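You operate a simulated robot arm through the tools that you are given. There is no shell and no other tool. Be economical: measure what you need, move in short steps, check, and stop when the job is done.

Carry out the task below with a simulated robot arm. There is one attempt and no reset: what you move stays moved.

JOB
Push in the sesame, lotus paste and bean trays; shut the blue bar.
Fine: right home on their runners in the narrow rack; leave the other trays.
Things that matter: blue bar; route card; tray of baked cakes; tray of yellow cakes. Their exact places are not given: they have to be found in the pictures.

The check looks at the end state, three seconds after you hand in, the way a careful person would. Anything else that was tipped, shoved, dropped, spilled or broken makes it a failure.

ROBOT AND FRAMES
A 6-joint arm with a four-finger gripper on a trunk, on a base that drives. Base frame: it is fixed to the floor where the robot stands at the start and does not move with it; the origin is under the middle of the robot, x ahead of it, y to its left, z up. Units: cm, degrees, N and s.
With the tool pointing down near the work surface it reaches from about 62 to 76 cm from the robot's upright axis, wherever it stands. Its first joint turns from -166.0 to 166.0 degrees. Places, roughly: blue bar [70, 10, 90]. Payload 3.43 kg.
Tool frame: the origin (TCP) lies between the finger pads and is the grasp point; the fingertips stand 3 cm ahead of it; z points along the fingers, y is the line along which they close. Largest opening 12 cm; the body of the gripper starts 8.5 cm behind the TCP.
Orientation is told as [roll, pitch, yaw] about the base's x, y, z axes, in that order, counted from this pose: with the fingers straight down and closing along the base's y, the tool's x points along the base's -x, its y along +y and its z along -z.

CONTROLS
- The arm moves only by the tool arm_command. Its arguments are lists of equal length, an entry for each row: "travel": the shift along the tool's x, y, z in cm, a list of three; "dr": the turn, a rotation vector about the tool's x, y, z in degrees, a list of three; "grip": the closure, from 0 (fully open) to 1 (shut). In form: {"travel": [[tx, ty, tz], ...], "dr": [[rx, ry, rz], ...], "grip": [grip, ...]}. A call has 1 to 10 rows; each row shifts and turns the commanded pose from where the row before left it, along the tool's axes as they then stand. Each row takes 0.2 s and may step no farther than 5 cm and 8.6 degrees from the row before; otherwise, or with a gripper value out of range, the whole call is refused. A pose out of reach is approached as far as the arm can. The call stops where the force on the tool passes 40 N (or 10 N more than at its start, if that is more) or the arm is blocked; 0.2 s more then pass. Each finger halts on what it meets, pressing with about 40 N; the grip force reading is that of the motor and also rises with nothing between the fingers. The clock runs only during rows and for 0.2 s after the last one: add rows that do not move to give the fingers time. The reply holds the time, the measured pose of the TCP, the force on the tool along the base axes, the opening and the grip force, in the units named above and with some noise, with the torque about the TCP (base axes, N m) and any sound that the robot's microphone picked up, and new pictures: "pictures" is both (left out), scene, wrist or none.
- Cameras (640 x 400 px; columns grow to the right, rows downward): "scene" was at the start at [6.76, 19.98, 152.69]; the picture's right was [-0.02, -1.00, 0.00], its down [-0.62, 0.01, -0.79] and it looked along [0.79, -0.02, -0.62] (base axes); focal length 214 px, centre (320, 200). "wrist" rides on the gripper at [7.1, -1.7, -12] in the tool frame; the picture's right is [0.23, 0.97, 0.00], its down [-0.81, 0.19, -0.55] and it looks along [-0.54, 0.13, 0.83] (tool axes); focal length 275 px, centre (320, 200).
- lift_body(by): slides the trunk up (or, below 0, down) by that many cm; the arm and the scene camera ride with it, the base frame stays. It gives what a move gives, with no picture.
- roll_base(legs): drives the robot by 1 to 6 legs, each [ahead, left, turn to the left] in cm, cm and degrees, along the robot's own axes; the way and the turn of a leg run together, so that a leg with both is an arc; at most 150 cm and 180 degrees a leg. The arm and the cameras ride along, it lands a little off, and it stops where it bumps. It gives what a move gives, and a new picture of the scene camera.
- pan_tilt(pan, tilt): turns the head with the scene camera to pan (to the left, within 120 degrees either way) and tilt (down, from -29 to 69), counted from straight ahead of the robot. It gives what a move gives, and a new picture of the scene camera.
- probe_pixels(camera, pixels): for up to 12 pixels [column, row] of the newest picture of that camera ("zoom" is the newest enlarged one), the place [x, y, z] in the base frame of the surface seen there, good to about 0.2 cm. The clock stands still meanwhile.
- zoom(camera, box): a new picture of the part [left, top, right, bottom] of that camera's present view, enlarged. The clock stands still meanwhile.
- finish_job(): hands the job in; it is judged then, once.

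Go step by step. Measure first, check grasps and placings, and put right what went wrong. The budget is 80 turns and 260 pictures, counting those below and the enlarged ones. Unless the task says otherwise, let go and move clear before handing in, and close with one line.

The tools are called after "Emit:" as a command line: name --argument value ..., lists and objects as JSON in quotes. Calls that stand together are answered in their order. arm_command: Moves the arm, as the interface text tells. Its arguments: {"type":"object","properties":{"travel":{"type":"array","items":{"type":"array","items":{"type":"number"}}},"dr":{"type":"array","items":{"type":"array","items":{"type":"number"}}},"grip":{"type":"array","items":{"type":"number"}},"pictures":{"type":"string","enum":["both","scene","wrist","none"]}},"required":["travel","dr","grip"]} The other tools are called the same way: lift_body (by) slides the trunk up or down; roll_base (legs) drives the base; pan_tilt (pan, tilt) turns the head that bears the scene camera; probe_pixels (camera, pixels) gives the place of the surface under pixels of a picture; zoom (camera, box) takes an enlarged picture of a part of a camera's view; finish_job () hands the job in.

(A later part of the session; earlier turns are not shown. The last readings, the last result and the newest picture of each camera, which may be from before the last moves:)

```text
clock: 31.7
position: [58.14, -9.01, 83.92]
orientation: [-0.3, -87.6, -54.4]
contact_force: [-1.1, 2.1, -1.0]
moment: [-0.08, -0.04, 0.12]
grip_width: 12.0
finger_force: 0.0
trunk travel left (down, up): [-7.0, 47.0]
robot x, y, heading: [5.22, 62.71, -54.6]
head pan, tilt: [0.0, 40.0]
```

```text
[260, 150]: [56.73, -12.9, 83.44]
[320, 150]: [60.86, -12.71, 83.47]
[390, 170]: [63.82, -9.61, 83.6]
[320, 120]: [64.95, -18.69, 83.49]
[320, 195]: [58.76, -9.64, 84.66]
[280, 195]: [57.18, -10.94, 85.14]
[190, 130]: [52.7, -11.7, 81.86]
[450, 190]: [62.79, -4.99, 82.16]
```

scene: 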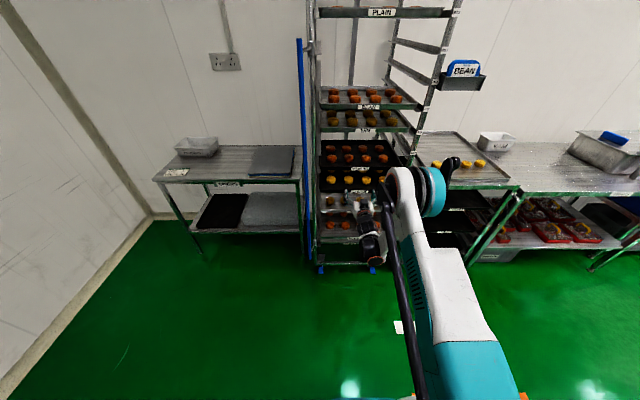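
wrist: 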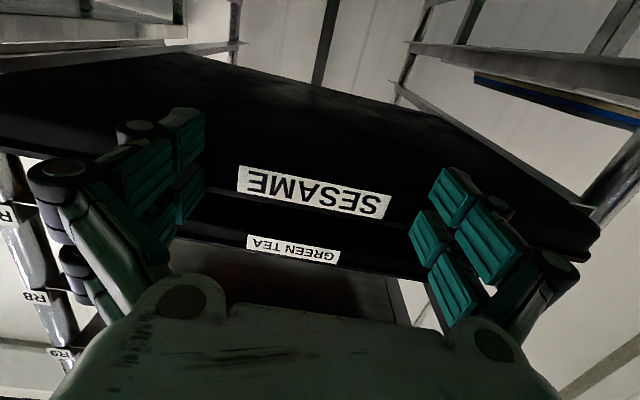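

Tips touch the SESAME rim (about 2.4 N, rim at -42.3, z 83.5–85.2), 6 cm from home. I'll push slowly, raising the tips slightly.

Emit:
arm_command --travel '[[-0.2, 0, 0.4], [-0.2, 0, 0.6], [0, 0, 0.6], [0, 0, 0.6], [0, 0, 0.6], [0, 0, 0.6], [0, 0, 0.6], [0, 0, 0.6], [0, 0, 0.4]]' --dr '[[0, 0, 0], [0, 0, 0], [0, 0, 0], [0, 0, 0], [0, 0, 0], [0, 0, 0], [0, 0, 0], [0, 0, 0], [0, 0, 0]]' --grip '[0, 0, 0, 0, 0, 0, 0, 0, 0]' --pictures "both"

Emit:
probe_pixels --camera "wrist" --pixels '[[250, 180], [310, 192], [380, 208], [290, 250], [250, 241], [330, 256], [310, 180], [400, 210]]'

```text
clock: 33.7
position: [61.04, -13.06, 84.0]
orientation: [0.1, -87.6, -54.7]
contact_force: [-1.3, 2.6, -1.1]
moment: [-0.01, -0.03, 0.02]
grip_width: 12.01
finger_force: 0.0
trunk travel left (down, up): [-7.0, 47.0]
robot x, y, heading: [5.68, 62.43, -53.9]
head pan, tilt: [0.0, 40.0]
```

scene: 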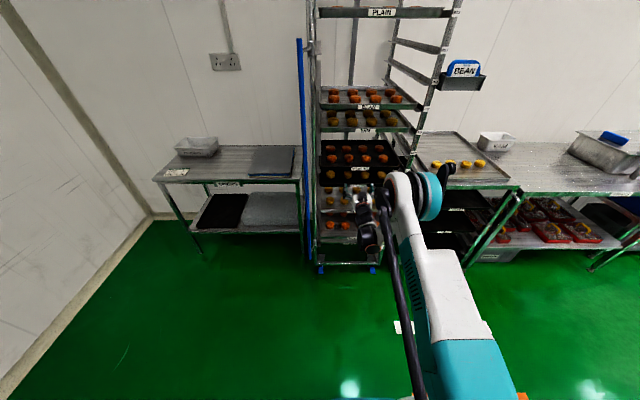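
wrist: 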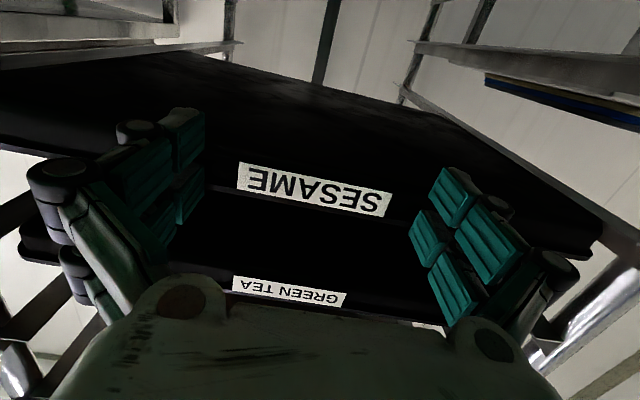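

```text
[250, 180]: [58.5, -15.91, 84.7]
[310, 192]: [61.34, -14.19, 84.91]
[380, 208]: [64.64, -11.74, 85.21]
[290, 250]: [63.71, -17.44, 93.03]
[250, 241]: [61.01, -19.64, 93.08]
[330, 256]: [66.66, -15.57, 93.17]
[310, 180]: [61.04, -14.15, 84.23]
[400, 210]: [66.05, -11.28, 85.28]
```

SESAME is at -47.35 and square; about 1 cm remains to -48.3. I'll push that far in small steps, then measure.

Emit:
arm_command --travel '[[0, 0, 0.3], [0, 0, 0.3], [0, 0, 0.2], [0, 0, 0.2], [0, 0, 0]]' --dr '[[0, 0, 0], [0, 0, 0], [0, 0, 0], [0, 0, 0], [0, 0, 0]]' --grip '[0, 0, 0, 0, 0]' --pictures "wrist"

Emit:
probe_pixels --camera "wrist" --pixels '[[250, 180], [310, 192], [380, 208], [310, 183], [270, 185], [290, 292], [330, 300]]'

```text
clock: 34.9
position: [61.46, -13.83, 84.12]
orientation: [-0.3, -87.5, -54.4]
contact_force: [-1.2, 2.3, -0.6]
moment: [0.0, -0.07, 0.02]
grip_width: 12.02
finger_force: 0.0
trunk travel left (down, up): [-7.0, 47.0]
robot x, y, heading: [5.4, 62.69, -54.0]
head pan, tilt: [0.0, 40.0]
```

wrist: 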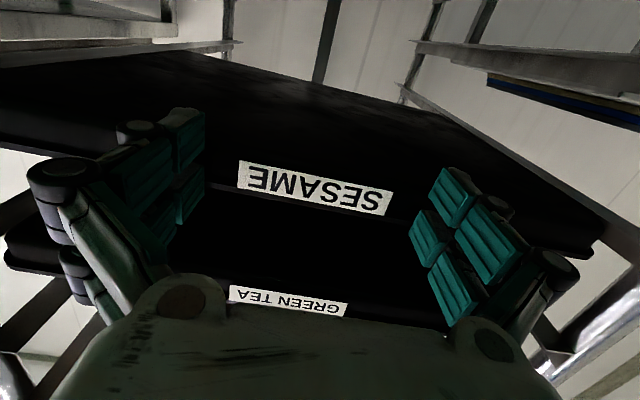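

```text
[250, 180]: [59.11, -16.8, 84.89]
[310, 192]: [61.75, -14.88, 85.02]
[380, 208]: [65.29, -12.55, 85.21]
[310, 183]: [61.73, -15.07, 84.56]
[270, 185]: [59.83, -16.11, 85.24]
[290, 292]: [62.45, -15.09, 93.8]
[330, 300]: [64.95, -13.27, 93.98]
```

SESAME reads -48.3 against GREEN TEA's -48.8 in this view; I'll press 0.35 cm more, then back away.

Emit:
arm_command --travel '[[0, 0, 0.12], [0, 0, 0.12], [0, 0, 0.12], [0, 0, 0]]' --dr '[[0, 0, 0], [0, 0, 0], [0, 0, 0], [0, 0, 0]]' --grip '[0, 0, 0, 0]' --pictures "none"

Emit:
arm_command --travel '[[0, 0, -2], [0, 0, -4], [0, 0, -4], [0, 0, -4], [0, 0, -4]]' --dr '[[0, 0, 0], [0, 0, 0], [0, 0, 0], [0, 0, 0], [0, 0, 0]]' --grip '[0, 0, 0, 0, 0]' --pictures "both"

Emit:
zoom --camera "scene" --box '[300, 130, 450, 260]'

```text
clock: 35.9
position: [61.68, -14.11, 84.16]
orientation: [-0.1, -87.6, -54.6]
contact_force: [-1.9, 3.0, 0.7]
moment: [-0.06, -0.06, 0.04]
grip_width: 11.99
finger_force: 0.0
trunk travel left (down, up): [-7.0, 47.0]
robot x, y, heading: [5.58, 62.83, -54.0]
head pan, tilt: [0.0, 40.0]
```

```text
clock: 37.1
position: [55.59, -4.47, 87.7]
orientation: [-0.7, -87.6, -53.9]
contact_force: [-0.1, -0.1, -0.2]
moment: [0.0, 0.01, -0.02]
grip_width: 12.0
finger_force: 0.0
out of reach, approached as far as the arm can: row 4, 5
trunk travel left (down, up): [-7.0, 47.0]
robot x, y, heading: [5.44, 62.62, -54.1]
head pan, tilt: [0.0, 40.0]
```

scene: 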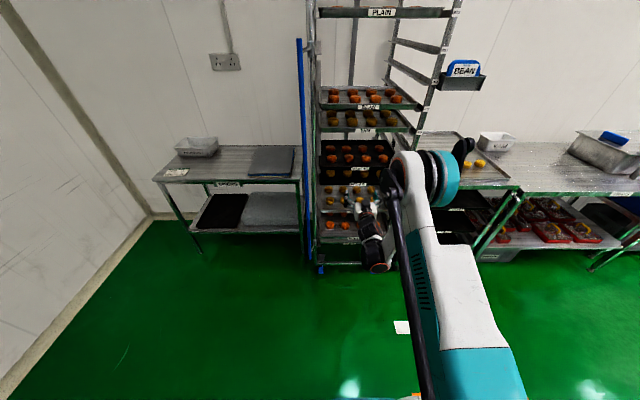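
wrist: 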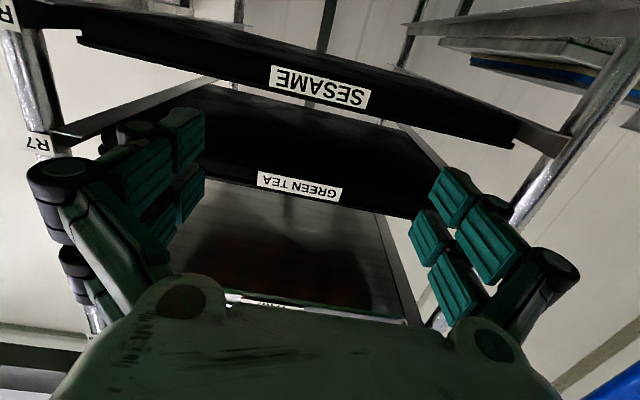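

```text
3.08 times, centred on (375, 195) of scene
```

zoom: 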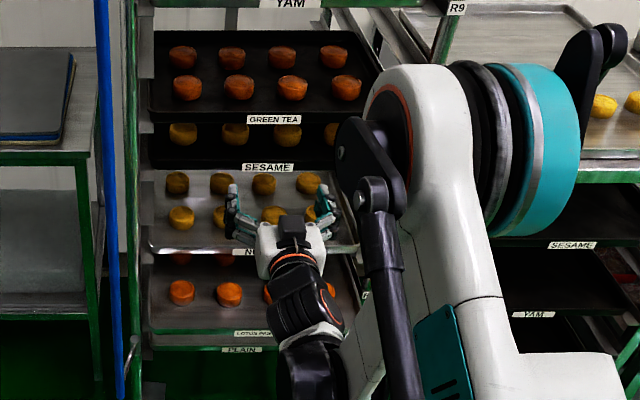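

I'll measure SESAME once more, then back the base 15 cm and lower the trunk, so that the arm can stretch down to LOTUS at z≈55.

Emit:
probe_pixels --camera "wrist" --pixels '[[280, 78], [315, 85], [360, 98], [265, 178], [300, 186], [335, 194], [100, 40], [500, 138]]'

Emit:
roll_base --legs '[[-15, 0, 0]]'

Emit:
lift_body --by -7

Emit:
arm_command --travel '[[4, 0, 1], [4, 0, 1], [4, 0, 1], [4, 0, 1]]' --dr '[[0, 8, 0], [0, 8, 0], [0, 8, 0], [0, 8, 0]]' --grip '[0, 0, 0, 0]' --pictures "both"

```text
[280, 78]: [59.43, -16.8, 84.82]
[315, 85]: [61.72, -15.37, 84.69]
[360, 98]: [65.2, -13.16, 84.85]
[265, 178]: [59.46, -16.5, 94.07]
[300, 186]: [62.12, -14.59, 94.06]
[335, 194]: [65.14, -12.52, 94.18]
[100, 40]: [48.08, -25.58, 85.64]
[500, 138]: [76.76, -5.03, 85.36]
```

```text
clock: 38.5
position: [46.38, 7.84, 87.59]
orientation: [-0.4, -87.5, -54.5]
contact_force: [0.0, 0.2, -0.2]
moment: [-0.02, -0.02, -0.01]
grip_width: 12.0
finger_force: 0.1
trunk travel left (down, up): [-7.0, 47.0]
robot x, y, heading: [-3.38, 75.01, -54.3]
head pan, tilt: [0.0, 40.0]
```

scene: 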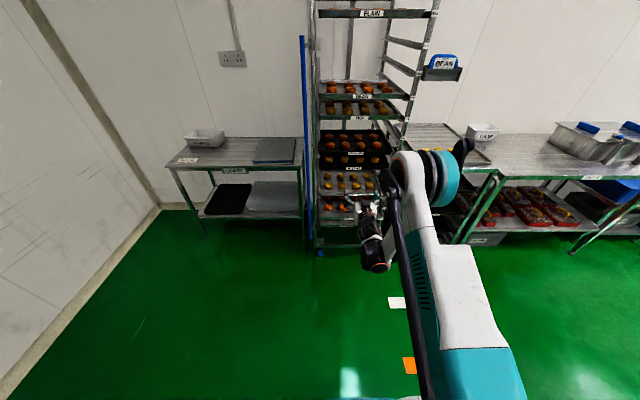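

```text
clock: 39.6
position: [46.31, 7.89, 80.64]
orientation: [-0.4, -87.6, -54.4]
contact_force: [-0.9, 0.3, -0.6]
moment: [-0.02, 0.02, -0.01]
grip_width: 12.02
finger_force: 0.0
trunk travel left (down, up): [0.0, 54.0]
robot x, y, heading: [-3.63, 75.09, -54.4]
head pan, tilt: [0.0, 40.0]
```

```text
clock: 40.6
position: [46.1, 7.84, 64.49]
orientation: [0.0, -55.4, -54.7]
contact_force: [-0.2, -0.4, 0.0]
moment: [0.0, -0.01, 0.0]
grip_width: 11.99
finger_force: 0.0
trunk travel left (down, up): [0.0, 54.0]
robot x, y, heading: [-3.44, 75.26, -54.2]
head pan, tilt: [0.0, 40.0]
```

scene: 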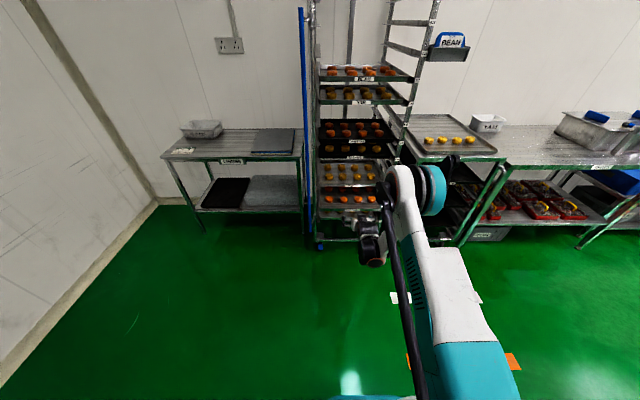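
wrist: 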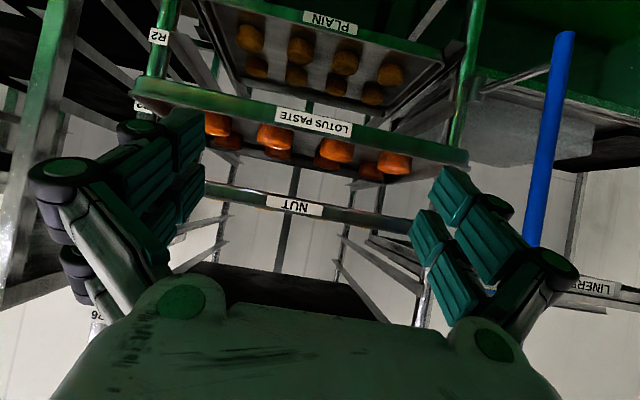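

SESAME is home (-48.6 versus GREEN TEA -48.2). The arm now gets down well at a 55° tilt; I'll measure the LOTUS rim from the wrist view, with NUT and PLAIN for reference.

Emit:
probe_pixels --camera "wrist" --pixels '[[150, 92], [280, 118], [313, 123], [345, 130], [455, 155], [313, 110], [275, 203], [315, 210], [310, 15], [350, 28], [240, 190], [400, 225]]'

```text
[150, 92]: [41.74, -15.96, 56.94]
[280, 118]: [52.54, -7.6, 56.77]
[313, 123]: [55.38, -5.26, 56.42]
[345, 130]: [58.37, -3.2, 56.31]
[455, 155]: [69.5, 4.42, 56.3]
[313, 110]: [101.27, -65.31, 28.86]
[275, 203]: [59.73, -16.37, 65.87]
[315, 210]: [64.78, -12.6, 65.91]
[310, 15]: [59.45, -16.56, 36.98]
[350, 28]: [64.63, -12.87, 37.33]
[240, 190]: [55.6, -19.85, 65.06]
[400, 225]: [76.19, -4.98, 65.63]
```

LOTUS stands at -37.1 (z≈55.5–57) and must go in 11.3 cm to NUT's -48.2. I'll lower to its rim and tilt a bit more level.

Emit:
arm_command --travel '[[2.14, 0, 1.48], [2.26, 0, 1.28], [2.36, 0, 1.08], [0, 0, 0]]' --dr '[[0, -5, 0], [0, -5, 0], [0, -5, 0], [0, 0, 0]]' --grip '[0, 0, 0, 0]' --pictures "both"

```text
clock: 41.6
position: [47.68, 6.08, 60.46]
orientation: [0.0, -70.4, -54.8]
contact_force: [-0.8, -0.5, 0.1]
moment: [-0.02, -0.03, 0.0]
grip_width: 12.0
finger_force: 0.1
out of reach, approached as far as the arm can: row 2, 3
trunk travel left (down, up): [0.0, 54.0]
robot x, y, heading: [-3.67, 75.05, -54.2]
head pan, tilt: [0.0, 40.0]
```

scene: 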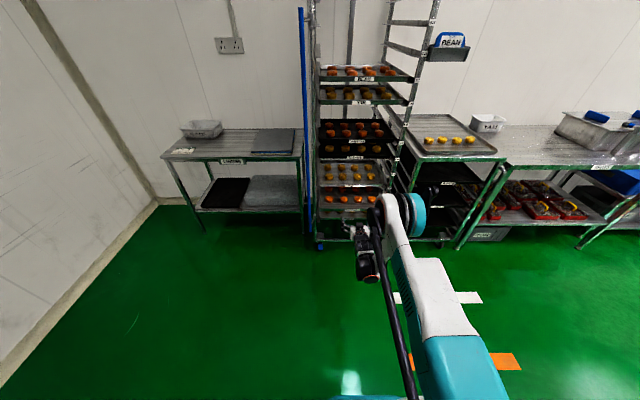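
wrist: 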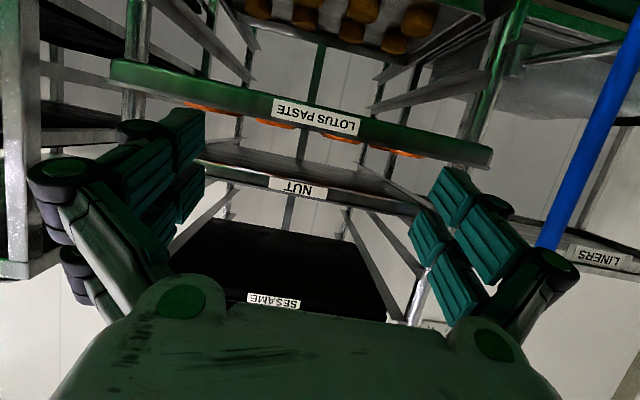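

The low limit again is at the near side; stretching forward should free it. I'll go forward 8 cm while descending about 3.6 cm, still short of the rim.

Emit:
arm_command --travel '[[-0.68, 0, 1.88], [-0.68, 0, 1.88], [0.6, 0, 2.4], [0.6, 0, 2.4], [0, 0, 0]]' --dr '[[0, 0, 0], [0, 0, 0], [0, 0, 0], [0, 0, 0], [0, 0, 0]]' --grip '[0, 0, 0, 0, 0]' --pictures "wrist"

```text
clock: 42.8
position: [51.21, 1.0, 62.4]
orientation: [0.0, -70.5, -54.8]
contact_force: [-0.7, -0.6, -0.1]
moment: [0.03, 0.02, -0.02]
grip_width: 11.99
finger_force: 0.1
out of reach, approached as far as the arm can: row 1, 2, 3, 4
trunk travel left (down, up): [0.0, 54.0]
robot x, y, heading: [-3.59, 75.05, -54.2]
head pan, tilt: [0.0, 40.0]
```

wrist: 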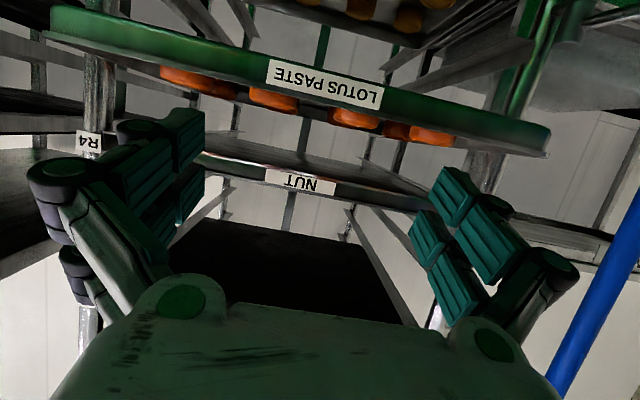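

The steeper tilt is what limits the depth now. I'll turn the tool back to about 38° from vertical while lowering to the rim.

Emit:
arm_command --travel '[[1.41, 0, 0.51], [1.32, 0, 0.7], [1.21, 0, 0.88], [1.08, 0, 1.04], [0, 0, 0]]' --dr '[[0, 8, 0], [0, 8, 0], [0, 8, 0], [0, 8, 0], [0, 0, 0]]' --grip '[0, 0, 0, 0, 0]' --pictures "both"

Emit:
probe_pixels --camera "wrist" --pixels '[[320, 60], [280, 60]]'

```text
clock: 44.0
position: [51.34, 0.91, 56.18]
orientation: [0.1, -38.5, -54.8]
contact_force: [-0.9, 0.4, 0.1]
moment: [0.04, 0.04, 0.01]
grip_width: 11.99
finger_force: 0.1
trunk travel left (down, up): [0.0, 54.0]
robot x, y, heading: [-3.24, 75.28, -54.4]
head pan, tilt: [0.0, 40.0]
```

scene: 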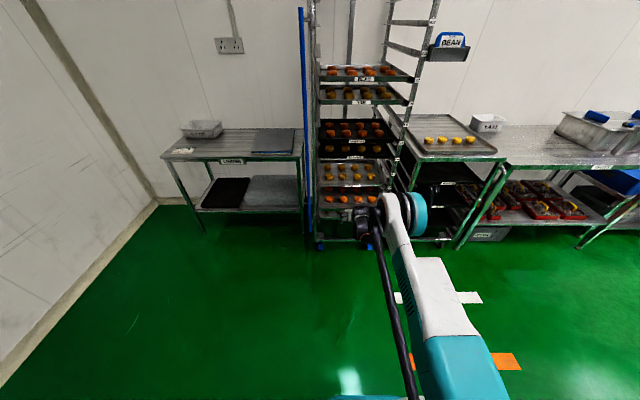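
wrist: 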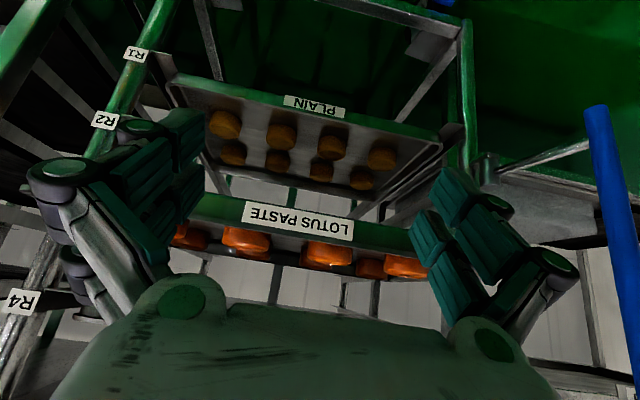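

```text
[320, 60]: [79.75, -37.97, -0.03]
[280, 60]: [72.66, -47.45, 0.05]
```

The arm now reaches z 56. Before touching, I'll find where the fingertips really are relative to the rim.

Emit:
probe_pixels --camera "wrist" --pixels '[[190, 118], [202, 130], [200, 112], [455, 178], [440, 175], [475, 195], [250, 210], [300, 220], [350, 230], [300, 228], [300, 212], [420, 235]]'

Emit:
zoom --camera "wrist" --box '[20, 90, 260, 290]'

```text
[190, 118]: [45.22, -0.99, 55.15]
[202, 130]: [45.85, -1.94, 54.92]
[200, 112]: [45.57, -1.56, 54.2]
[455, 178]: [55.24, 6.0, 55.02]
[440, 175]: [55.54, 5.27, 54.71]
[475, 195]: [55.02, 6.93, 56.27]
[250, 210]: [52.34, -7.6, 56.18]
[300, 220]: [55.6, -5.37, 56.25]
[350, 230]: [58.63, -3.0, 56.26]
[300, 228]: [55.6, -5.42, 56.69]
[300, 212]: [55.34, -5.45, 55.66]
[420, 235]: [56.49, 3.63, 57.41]
```

```text
2.00 times, centred on (140, 190) of wrist
```

zoom: 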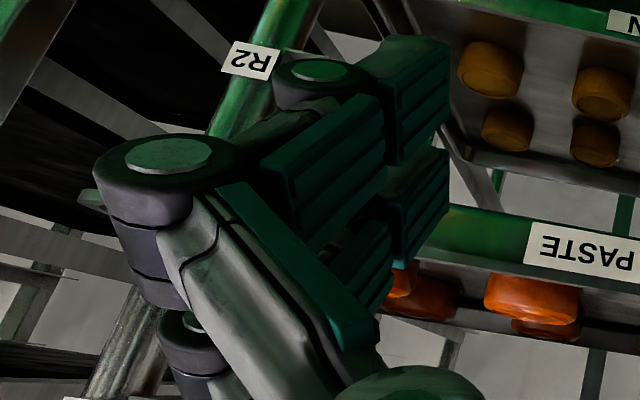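

The tips hang to about z 54 and the rim centre is at z 56.2, offset -37. I'll raise 1.5 cm, tilt 8° more level, and approach to just short of the rim.

Emit:
arm_command --travel '[[-2.81, 0, 1.27], [-2.81, 0, 1.27], [0, 0, 0]]' --dr '[[0, -4, 0], [0, -4, 0], [0, 0, 0]]' --grip '[0, 0, 0]' --pictures "both"

Emit:
zoom --camera "wrist" --box '[150, 90, 500, 300]'

```text
clock: 44.8
position: [53.88, -2.76, 59.93]
orientation: [0.1, -46.6, -54.8]
contact_force: [0.3, 0.2, 0.6]
moment: [-0.03, 0.0, -0.01]
grip_width: 11.98
finger_force: 0.1
out of reach, approached as far as the arm can: row 1, 2
trunk travel left (down, up): [0.0, 54.0]
robot x, y, heading: [-3.32, 75.11, -54.5]
head pan, tilt: [0.0, 40.0]
```

scene: 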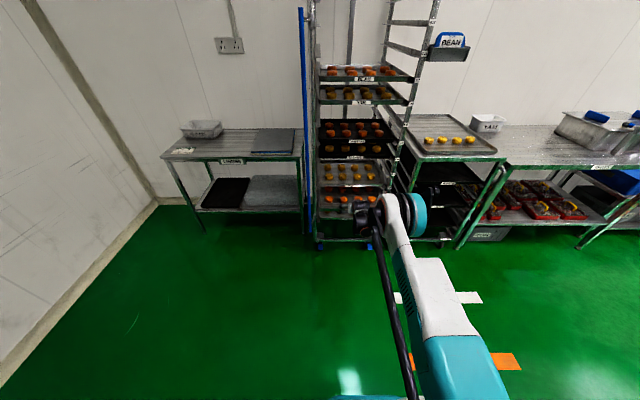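
wrist: 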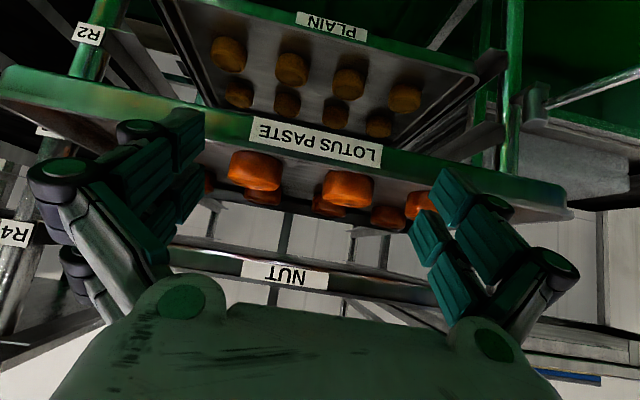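

```text
1.83 times, centred on (325, 195) of wrist
```

zoom: 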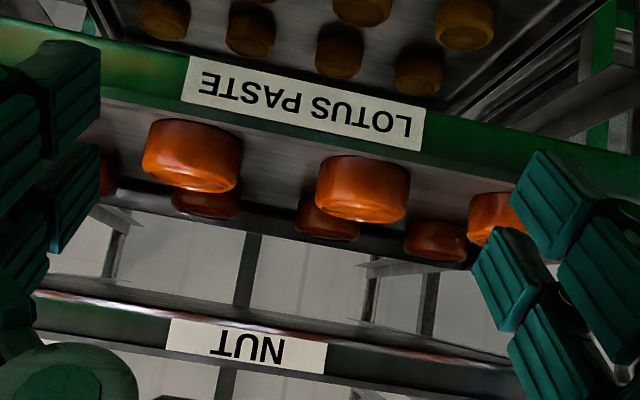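

That forward stop is the far reach limit (96 cm from the axis), so the base should stand nearer. I'll draw the arm back 20 cm first, then drive the base 20 cm ahead.

Emit:
arm_command --travel '[[3.08, 0, -2.59], [3.08, 0, -2.59], [3.08, 0, -2.59], [3.08, 0, -2.59], [3.08, 0, -2.59], [0, 0, 0]]' --dr '[[0, 0, 0], [0, 0, 0], [0, 0, 0], [0, 0, 0], [0, 0, 0], [0, 0, 0]]' --grip '[0, 0, 0, 0, 0, 0]' --pictures "wrist"

```text
clock: 46.2
position: [44.0, 11.36, 57.86]
orientation: [0.0, -46.5, -54.8]
contact_force: [-0.3, -0.5, -0.2]
moment: [0.01, 0.03, -0.02]
grip_width: 12.0
finger_force: 0.1
out of reach, approached as far as the arm can: row 5
trunk travel left (down, up): [0.0, 54.0]
robot x, y, heading: [-3.11, 75.12, -54.3]
head pan, tilt: [0.0, 40.0]
```

wrist: 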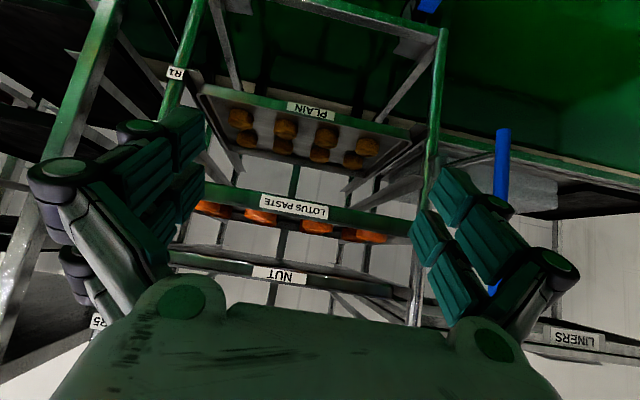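

At z 57.9 and 46° tilt the TCP can work from about 79 cm radius outward. Driving 16 cm ahead brings the tips just short of the LOTUS rim and the home position within reach.

Emit:
roll_base --legs '[[16, 0, 0]]'

Emit:
zoom --camera "wrist" --box '[0, 0, 640, 400]'

```text
clock: 47.6
position: [53.44, -1.88, 57.97]
orientation: [0.1, -46.5, -54.8]
contact_force: [0.8, 0.0, 0.2]
moment: [-0.03, 0.0, 0.0]
grip_width: 11.99
finger_force: 0.1
trunk travel left (down, up): [0.0, 54.0]
robot x, y, heading: [6.11, 62.07, -54.0]
head pan, tilt: [0.0, 40.0]
```

scene: 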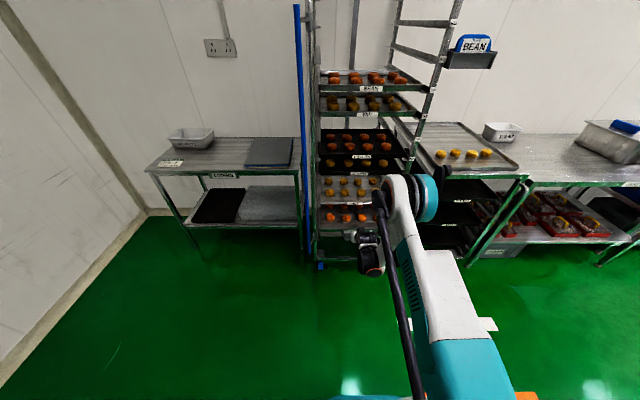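

```text
1.00 times, centred on (320, 200) of wrist (not enlarged: the box is as wide or as high as the picture)
```

zoom: 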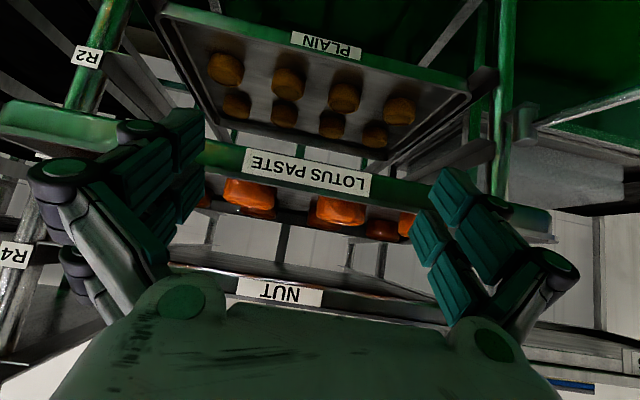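

The tips are roughly 2 cm short of the rim and a little high. I'll lower 0.8 cm and push forward in 0.6 cm steps.

Emit:
arm_command --travel '[[-0.4, 0, 1.0], [-0.4, 0, 1.0], [-0.413, 0, 0.435], [-0.413, 0, 0.435], [-0.413, 0, 0.435], [-0.413, 0, 0.435], [0, 0, 0]]' --dr '[[0, 0, 0], [0, 0, 0], [0, 0, 0], [0, 0, 0], [0, 0, 0], [0, 0, 0], [0, 0, 0]]' --grip '[0, 0, 0, 0, 0, 0, 0]' --pictures "wrist"

Emit:
probe_pixels --camera "wrist" --pixels '[[255, 165], [305, 172], [360, 183], [305, 160], [305, 180], [198, 118], [450, 175], [280, 290]]'

Emit:
zoom --camera "scene" --box '[310, 170, 430, 280]'

```text
clock: 49.2
position: [56.01, -5.54, 57.3]
orientation: [0.0, -46.4, -54.8]
contact_force: [-3.9, 3.2, 8.6]
moment: [-0.15, 0.03, -0.1]
grip_width: 12.02
finger_force: 0.2
trunk travel left (down, up): [0.0, 54.0]
robot x, y, heading: [6.46, 61.8, -54.3]
head pan, tilt: [0.0, 40.0]
```

wrist: 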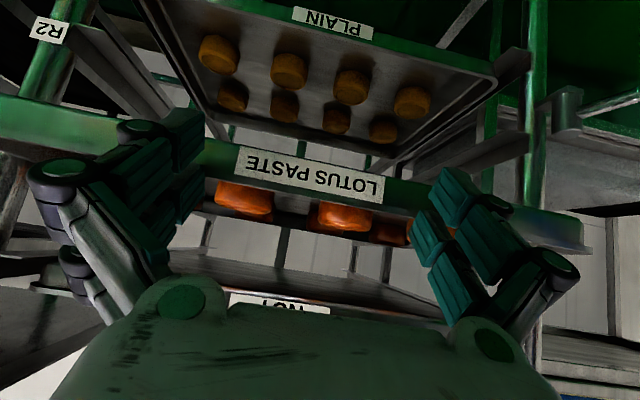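

```text
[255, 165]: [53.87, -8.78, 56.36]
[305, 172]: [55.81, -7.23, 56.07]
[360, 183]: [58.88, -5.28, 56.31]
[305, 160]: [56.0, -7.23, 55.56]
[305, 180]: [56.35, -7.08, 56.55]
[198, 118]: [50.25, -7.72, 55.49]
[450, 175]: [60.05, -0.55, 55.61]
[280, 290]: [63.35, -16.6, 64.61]
```

```text
3.64 times, centred on (370, 225) of scene
```

zoom: 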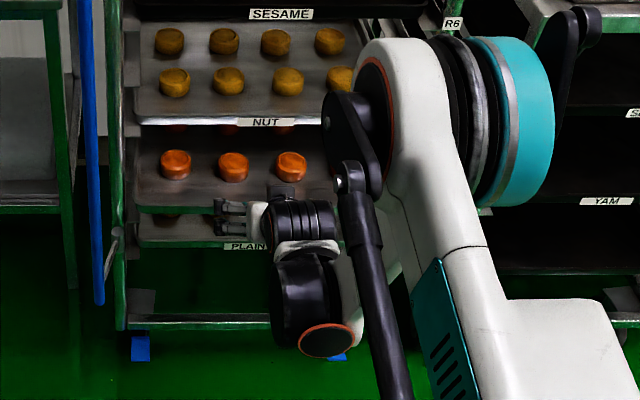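

LOTUS moved (now -38.7), but the tool feels 8.6 N upward, so the tips bear on the rim's top edge. I'll back off slightly, go down 0.8 cm and continue.

Emit:
arm_command --travel '[[0.55, 0, -0.58], [0.58, 0, 0.55], [-0.55, 0, 0.58], [-0.413, 0, 0.435], [-0.413, 0, 0.435], [0, 0, 0]]' --dr '[[0, 0, 0], [0, 0, 0], [0, 0, 0], [0, 0, 0], [0, 0, 0], [0, 0, 0]]' --grip '[0, 0, 0, 0, 0, 0]' --pictures "wrist"

Emit:
probe_pixels --camera "wrist" --pixels '[[255, 165], [305, 175], [360, 186], [30, 110], [570, 230]]'

```text
clock: 50.6
position: [56.73, -6.29, 56.61]
orientation: [0.1, -46.6, -54.8]
contact_force: [-5.1, 5.9, 13.3]
moment: [-0.37, -0.08, -0.19]
grip_width: 12.03
finger_force: 0.2
trunk travel left (down, up): [0.0, 54.0]
robot x, y, heading: [5.95, 62.09, -54.4]
head pan, tilt: [0.0, 40.0]
```

wrist: 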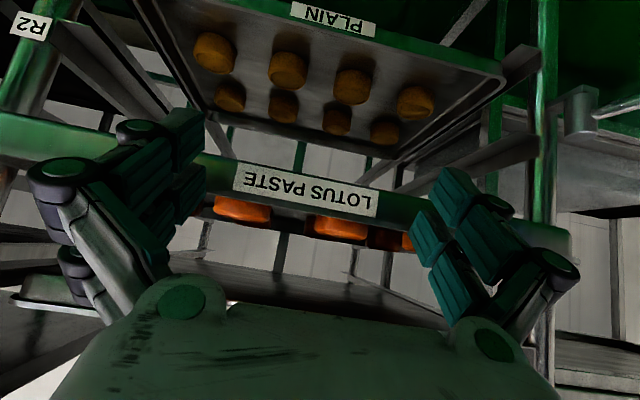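

```text
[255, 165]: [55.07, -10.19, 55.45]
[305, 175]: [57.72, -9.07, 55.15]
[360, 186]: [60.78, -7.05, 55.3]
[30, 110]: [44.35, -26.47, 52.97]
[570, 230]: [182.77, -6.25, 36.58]
```

The upward force grew to 13 N, so the tips still press down on the rim. I'll look closely at the contact before pushing more.

Emit:
zoom --camera "wrist" --box '[120, 90, 520, 290]'

Emit:
probe_pixels --camera "wrist" --pixels '[[245, 168], [240, 186], [310, 182], [307, 200], [375, 195], [372, 212], [225, 175], [395, 205], [20, 130], [560, 240], [198, 118], [450, 175]]'

Emit:
zoom --camera "scene" --box '[310, 190, 400, 270]'

```text
1.60 times, centred on (320, 190) of wrist
```

zoom: 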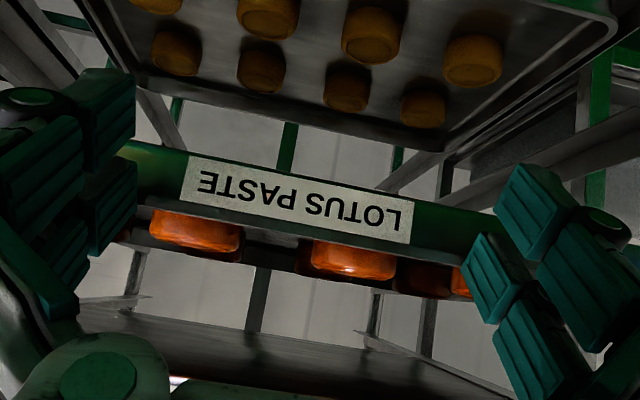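

```text
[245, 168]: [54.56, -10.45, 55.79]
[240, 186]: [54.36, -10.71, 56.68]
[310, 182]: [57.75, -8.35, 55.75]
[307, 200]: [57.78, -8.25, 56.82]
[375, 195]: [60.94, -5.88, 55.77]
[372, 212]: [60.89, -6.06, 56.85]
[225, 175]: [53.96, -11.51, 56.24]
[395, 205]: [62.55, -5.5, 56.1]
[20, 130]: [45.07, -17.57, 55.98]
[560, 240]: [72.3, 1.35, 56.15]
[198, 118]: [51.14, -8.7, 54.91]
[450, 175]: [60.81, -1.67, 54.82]
```

```text
5.00 times, centred on (355, 230) of scene
```

zoom: 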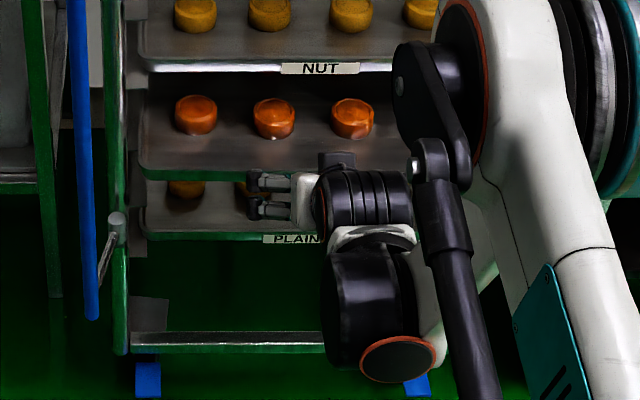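

The torque says contact is at the rim's top edge (z≈57) on a slanting tip face; the tray itself is level and square at -40.6. I'll back off 1 cm, go down 1.3 cm so the foremost corner meets the rim face, and press on gently.

Emit:
arm_command --travel '[[0.69, 0, -0.73], [0.94, 0, 0.9], [-0.69, 0, 0.73], [-0.28, 0, 0.29], [-0.28, 0, 0.29], [0, 0, 0]]' --dr '[[0, 0, 0], [0, 0, 0], [0, 0, 0], [0, 0, 0], [0, 0, 0], [0, 0, 0]]' --grip '[0, 0, 0, 0, 0, 0]' --pictures "wrist"

Emit:
probe_pixels --camera "wrist" --pixels '[[255, 165], [305, 175], [360, 186]]'

```text
clock: 52.0
position: [57.22, -7.15, 55.12]
orientation: [0.0, -46.6, -54.8]
contact_force: [-1.7, 2.7, 0.3]
moment: [-0.01, -0.05, 0.03]
grip_width: 12.02
finger_force: 0.1
trunk travel left (down, up): [0.0, 54.0]
robot x, y, heading: [6.14, 62.09, -54.3]
head pan, tilt: [0.0, 40.0]
```

wrist: 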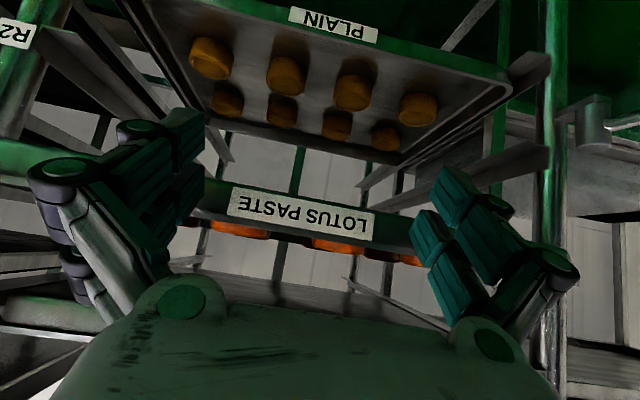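

```text
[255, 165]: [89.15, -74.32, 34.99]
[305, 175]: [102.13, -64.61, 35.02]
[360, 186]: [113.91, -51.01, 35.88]
```

Now the push is clean: 3.2 N straight back and no vertical force. I'll carry on.

Emit:
arm_command --travel '[[-0.413, 0, 0.435], [-0.413, 0, 0.435], [-0.413, 0, 0.435], [-0.413, 0, 0.435], [-0.413, 0, 0.435], [-0.413, 0, 0.435], [0, 0, 0]]' --dr '[[0, 0, 0], [0, 0, 0], [0, 0, 0], [0, 0, 0], [0, 0, 0], [0, 0, 0], [0, 0, 0]]' --grip '[0, 0, 0, 0, 0, 0, 0]' --pictures "wrist"

Emit:
probe_pixels --camera "wrist" --pixels '[[245, 203], [300, 213], [365, 225], [15, 160]]'

```text
clock: 53.6
position: [59.26, -9.93, 55.15]
orientation: [0.0, -46.5, -54.8]
contact_force: [-1.7, 2.8, 0.0]
moment: [-0.02, -0.05, -0.04]
grip_width: 12.01
finger_force: 0.1
trunk travel left (down, up): [0.0, 54.0]
robot x, y, heading: [5.87, 61.93, -53.9]
head pan, tilt: [0.0, 40.0]
```

wrist: 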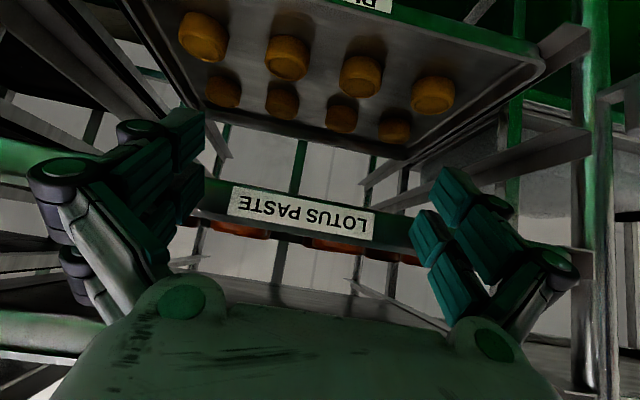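

```text
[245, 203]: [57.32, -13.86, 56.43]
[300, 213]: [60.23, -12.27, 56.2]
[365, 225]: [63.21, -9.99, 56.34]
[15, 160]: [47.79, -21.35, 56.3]
```

LOTUS is at -45.0, square and level, with 3.3 cm left. Another 3 cm, then measure.

Emit:
arm_command --travel '[[-0.413, 0, 0.435], [-0.413, 0, 0.435], [-0.413, 0, 0.435], [-0.413, 0, 0.435], [-0.28, 0, 0.29], [-0.14, 0, 0.145], [0, 0, 0]]' --dr '[[0, 0, 0], [0, 0, 0], [0, 0, 0], [0, 0, 0], [0, 0, 0], [0, 0, 0], [0, 0, 0]]' --grip '[0, 0, 0, 0, 0, 0, 0]' --pictures "wrist"

Emit:
probe_pixels --camera "wrist" --pixels '[[245, 203], [300, 213], [365, 225], [15, 160]]'

```text
clock: 55.2
position: [60.5, -11.99, 56.39]
orientation: [0.0, -46.5, -54.8]
contact_force: [-3.7, 2.2, 0.1]
moment: [-0.08, -0.04, -0.01]
grip_width: 12.02
finger_force: 0.0
out of reach, approached as far as the arm can: row 2, 4, 6
trunk travel left (down, up): [0.0, 54.0]
robot x, y, heading: [5.81, 61.87, -54.3]
head pan, tilt: [0.0, 40.0]
```

wrist: 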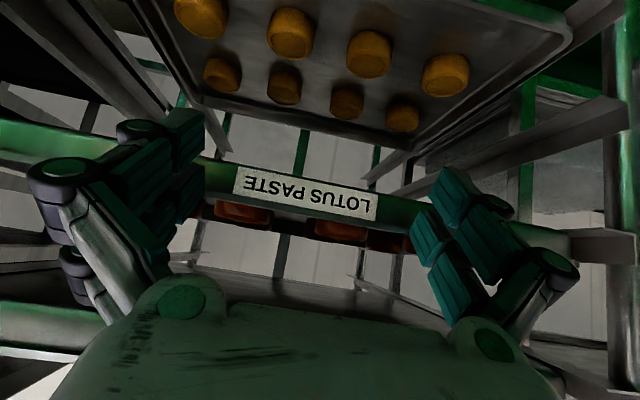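

```text
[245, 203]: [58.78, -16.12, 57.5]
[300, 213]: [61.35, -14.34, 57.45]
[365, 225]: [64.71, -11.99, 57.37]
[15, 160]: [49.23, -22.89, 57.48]
```

Arm reach ran out at LOTUS = -47.6, 0.7 cm short. I'll draw the arm back 6 cm, drive the base 5 cm ahead and finish the push.

Emit:
arm_command --travel '[[2.06, 0, -2.18], [2.45, 0, -1.8], [0.36, 0, 0.34]]' --dr '[[0, 0, 0], [0, 0, 0], [0, 0, 0]]' --grip '[0, 0, 0]' --pictures "none"

Emit:
roll_base --legs '[[4, 0, 0]]'

Emit:
zoom --camera "wrist" --box '[0, 0, 640, 400]'

```text
clock: 56.0
position: [57.11, -6.96, 55.31]
orientation: [0.0, -46.5, -54.7]
contact_force: [-0.2, -0.3, 0.4]
moment: [-0.02, 0.01, 0.0]
grip_width: 12.03
finger_force: 0.1
trunk travel left (down, up): [0.0, 54.0]
robot x, y, heading: [6.03, 62.06, -54.4]
head pan, tilt: [0.0, 40.0]
```

```text
clock: 56.9
position: [59.54, -10.15, 55.26]
orientation: [0.0, -46.5, -54.8]
contact_force: [0.2, 0.3, 0.5]
moment: [0.04, 0.0, 0.0]
grip_width: 11.98
finger_force: 0.2
trunk travel left (down, up): [0.0, 54.0]
robot x, y, heading: [8.53, 58.81, -54.4]
head pan, tilt: [0.0, 40.0]
```

scene: 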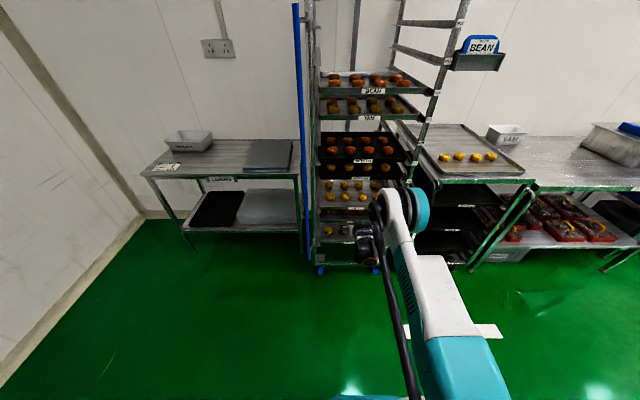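

```text
1.00 times, centred on (320, 200) of wrist (not enlarged: the box is as wide or as high as the picture)
```

zoom: 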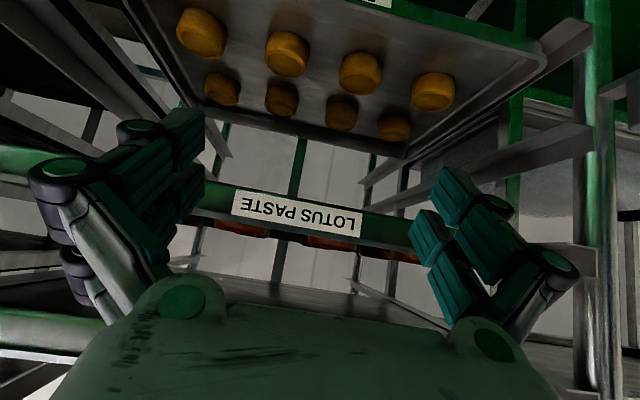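

TCP is at offset -43.1 with the rim 4.5 cm ahead; contact comes after about 2.2 cm and home after 3.1 cm. Pushing in small steps.

Emit:
arm_command --travel '[[-0.55, 0, 0.58], [-0.55, 0, 0.58], [-0.34, 0, 0.36], [-0.2, 0, 0.22], [-0.2, 0, 0.22], [-0.2, 0, 0.22], [0, 0, 0]]' --dr '[[0, 0, 0], [0, 0, 0], [0, 0, 0], [0, 0, 0], [0, 0, 0], [0, 0, 0], [0, 0, 0]]' --grip '[0, 0, 0, 0, 0, 0, 0]' --pictures "wrist"

Emit:
probe_pixels --camera "wrist" --pixels '[[245, 203], [300, 213], [360, 224], [15, 160]]'

```text
clock: 58.5
position: [61.12, -12.58, 55.26]
orientation: [-0.1, -46.6, -54.8]
contact_force: [-1.5, 3.2, 0.4]
moment: [-0.02, -0.07, 0.05]
grip_width: 12.0
finger_force: 0.1
trunk travel left (down, up): [0.0, 54.0]
robot x, y, heading: [8.26, 58.79, -54.1]
head pan, tilt: [0.0, 40.0]
```

wrist: 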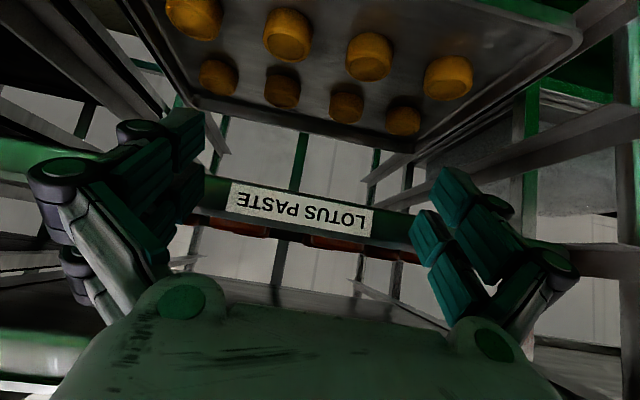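

```text
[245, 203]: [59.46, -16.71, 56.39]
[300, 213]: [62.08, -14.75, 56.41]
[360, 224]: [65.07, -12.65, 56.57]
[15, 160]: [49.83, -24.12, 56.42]
```

LOTUS now reads -48.37, level with NUT. I'll give 0.2 cm more as with the others, then back out well clear.

Emit:
arm_command --travel '[[-0.14, 0, 0.145], [0, 0, 0], [1.37, 0, -1.45], [2.75, 0, -2.9], [2.75, 0, -2.9], [2.75, 0, -2.9]]' --dr '[[0, 0, 0], [0, 0, 0], [0, 0, 0], [0, 0, 0], [0, 0, 0], [0, 0, 0]]' --grip '[0, 0, 0, 0, 0, 0]' --pictures "both"

Emit:
zoom --camera "scene" --box '[280, 0, 460, 280]'

Emit:
probe_pixels --camera "scene" --pixels '[[374, 91], [370, 118], [363, 161], [360, 178], [357, 207], [296, 20], [298, 100], [303, 200], [308, 250]]'

```text
clock: 59.9
position: [56.68, -5.24, 55.92]
orientation: [0.0, -46.4, -54.6]
contact_force: [-0.2, -0.2, -0.8]
moment: [0.05, 0.01, 0.02]
grip_width: 12.0
finger_force: 0.0
out of reach, approached as far as the arm can: row 5, 6
trunk travel left (down, up): [0.0, 54.0]
robot x, y, heading: [8.41, 58.81, -54.3]
head pan, tilt: [0.0, 40.0]
```

scene: 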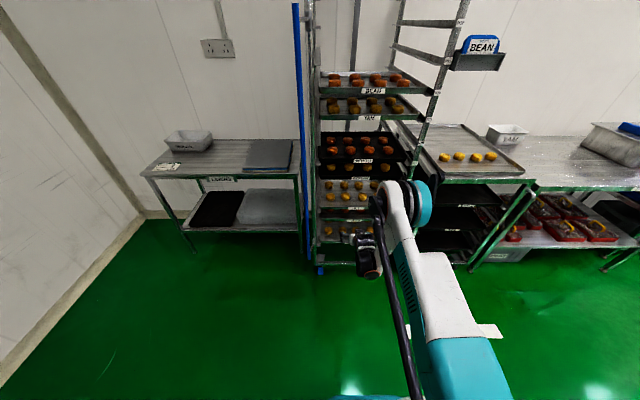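
wrist: 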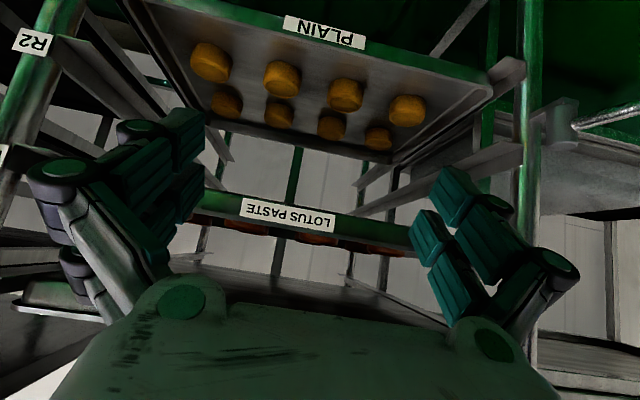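

```text
1.43 times, centred on (370, 140) of scene
```

zoom: 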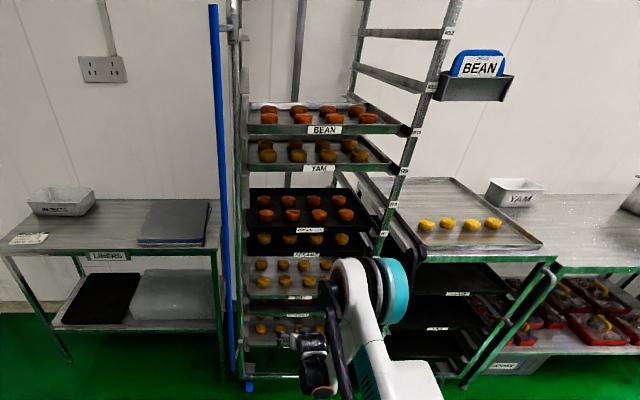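

```text
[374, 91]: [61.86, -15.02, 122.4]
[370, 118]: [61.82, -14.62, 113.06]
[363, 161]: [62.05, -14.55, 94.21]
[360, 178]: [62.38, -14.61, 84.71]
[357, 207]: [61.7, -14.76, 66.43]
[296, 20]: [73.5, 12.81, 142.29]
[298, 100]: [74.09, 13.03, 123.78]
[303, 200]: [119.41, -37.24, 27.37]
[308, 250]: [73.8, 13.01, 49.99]
```

All three trays read home (BEAN -48.4, SESAME -48.4, LOTUS -48.4 on the same line as the rest). Now the bar: I'll enlarge its two pivots to get the hinge axis.

Emit:
zoom --camera "scene" --box '[290, 210, 340, 270]'

Emit:
zoom --camera "scene" --box '[280, 0, 340, 50]'

Emit:
probe_pixels --camera "scene" --pixels '[[314, 229], [313, 231], [316, 229], [311, 236], [309, 244], [300, 22], [304, 22], [309, 20], [312, 20], [309, 25], [299, 60], [310, 80]]'

```text
6.67 times, centred on (315, 240) of scene
```

zoom: 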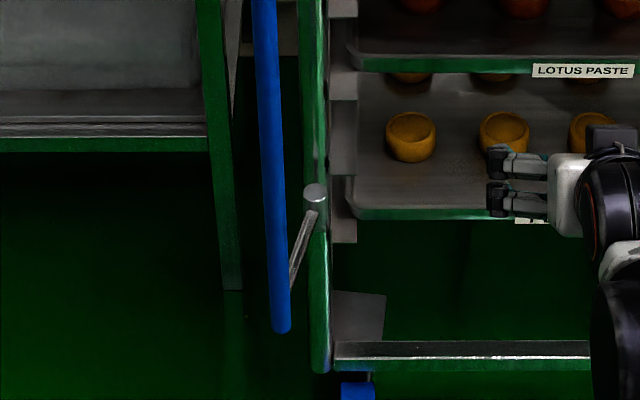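

```text
8.00 times, centred on (310, 25) of scene
```

zoom: 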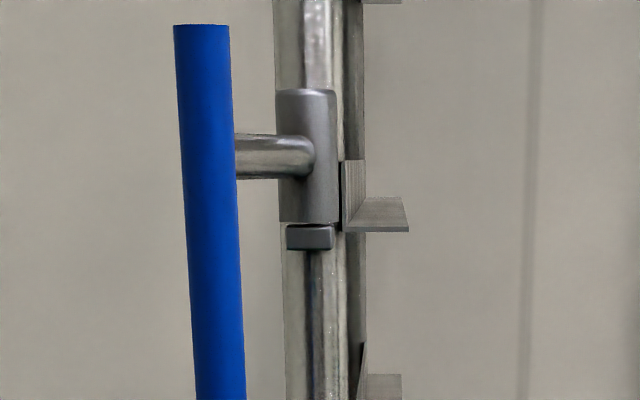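

```text
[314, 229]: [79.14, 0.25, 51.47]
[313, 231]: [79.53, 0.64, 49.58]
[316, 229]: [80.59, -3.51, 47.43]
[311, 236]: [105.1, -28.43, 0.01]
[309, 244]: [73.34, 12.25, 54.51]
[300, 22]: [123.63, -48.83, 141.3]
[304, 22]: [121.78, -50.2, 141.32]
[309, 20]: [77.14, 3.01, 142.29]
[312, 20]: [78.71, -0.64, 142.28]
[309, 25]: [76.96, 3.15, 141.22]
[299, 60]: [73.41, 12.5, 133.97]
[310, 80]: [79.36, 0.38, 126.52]
```

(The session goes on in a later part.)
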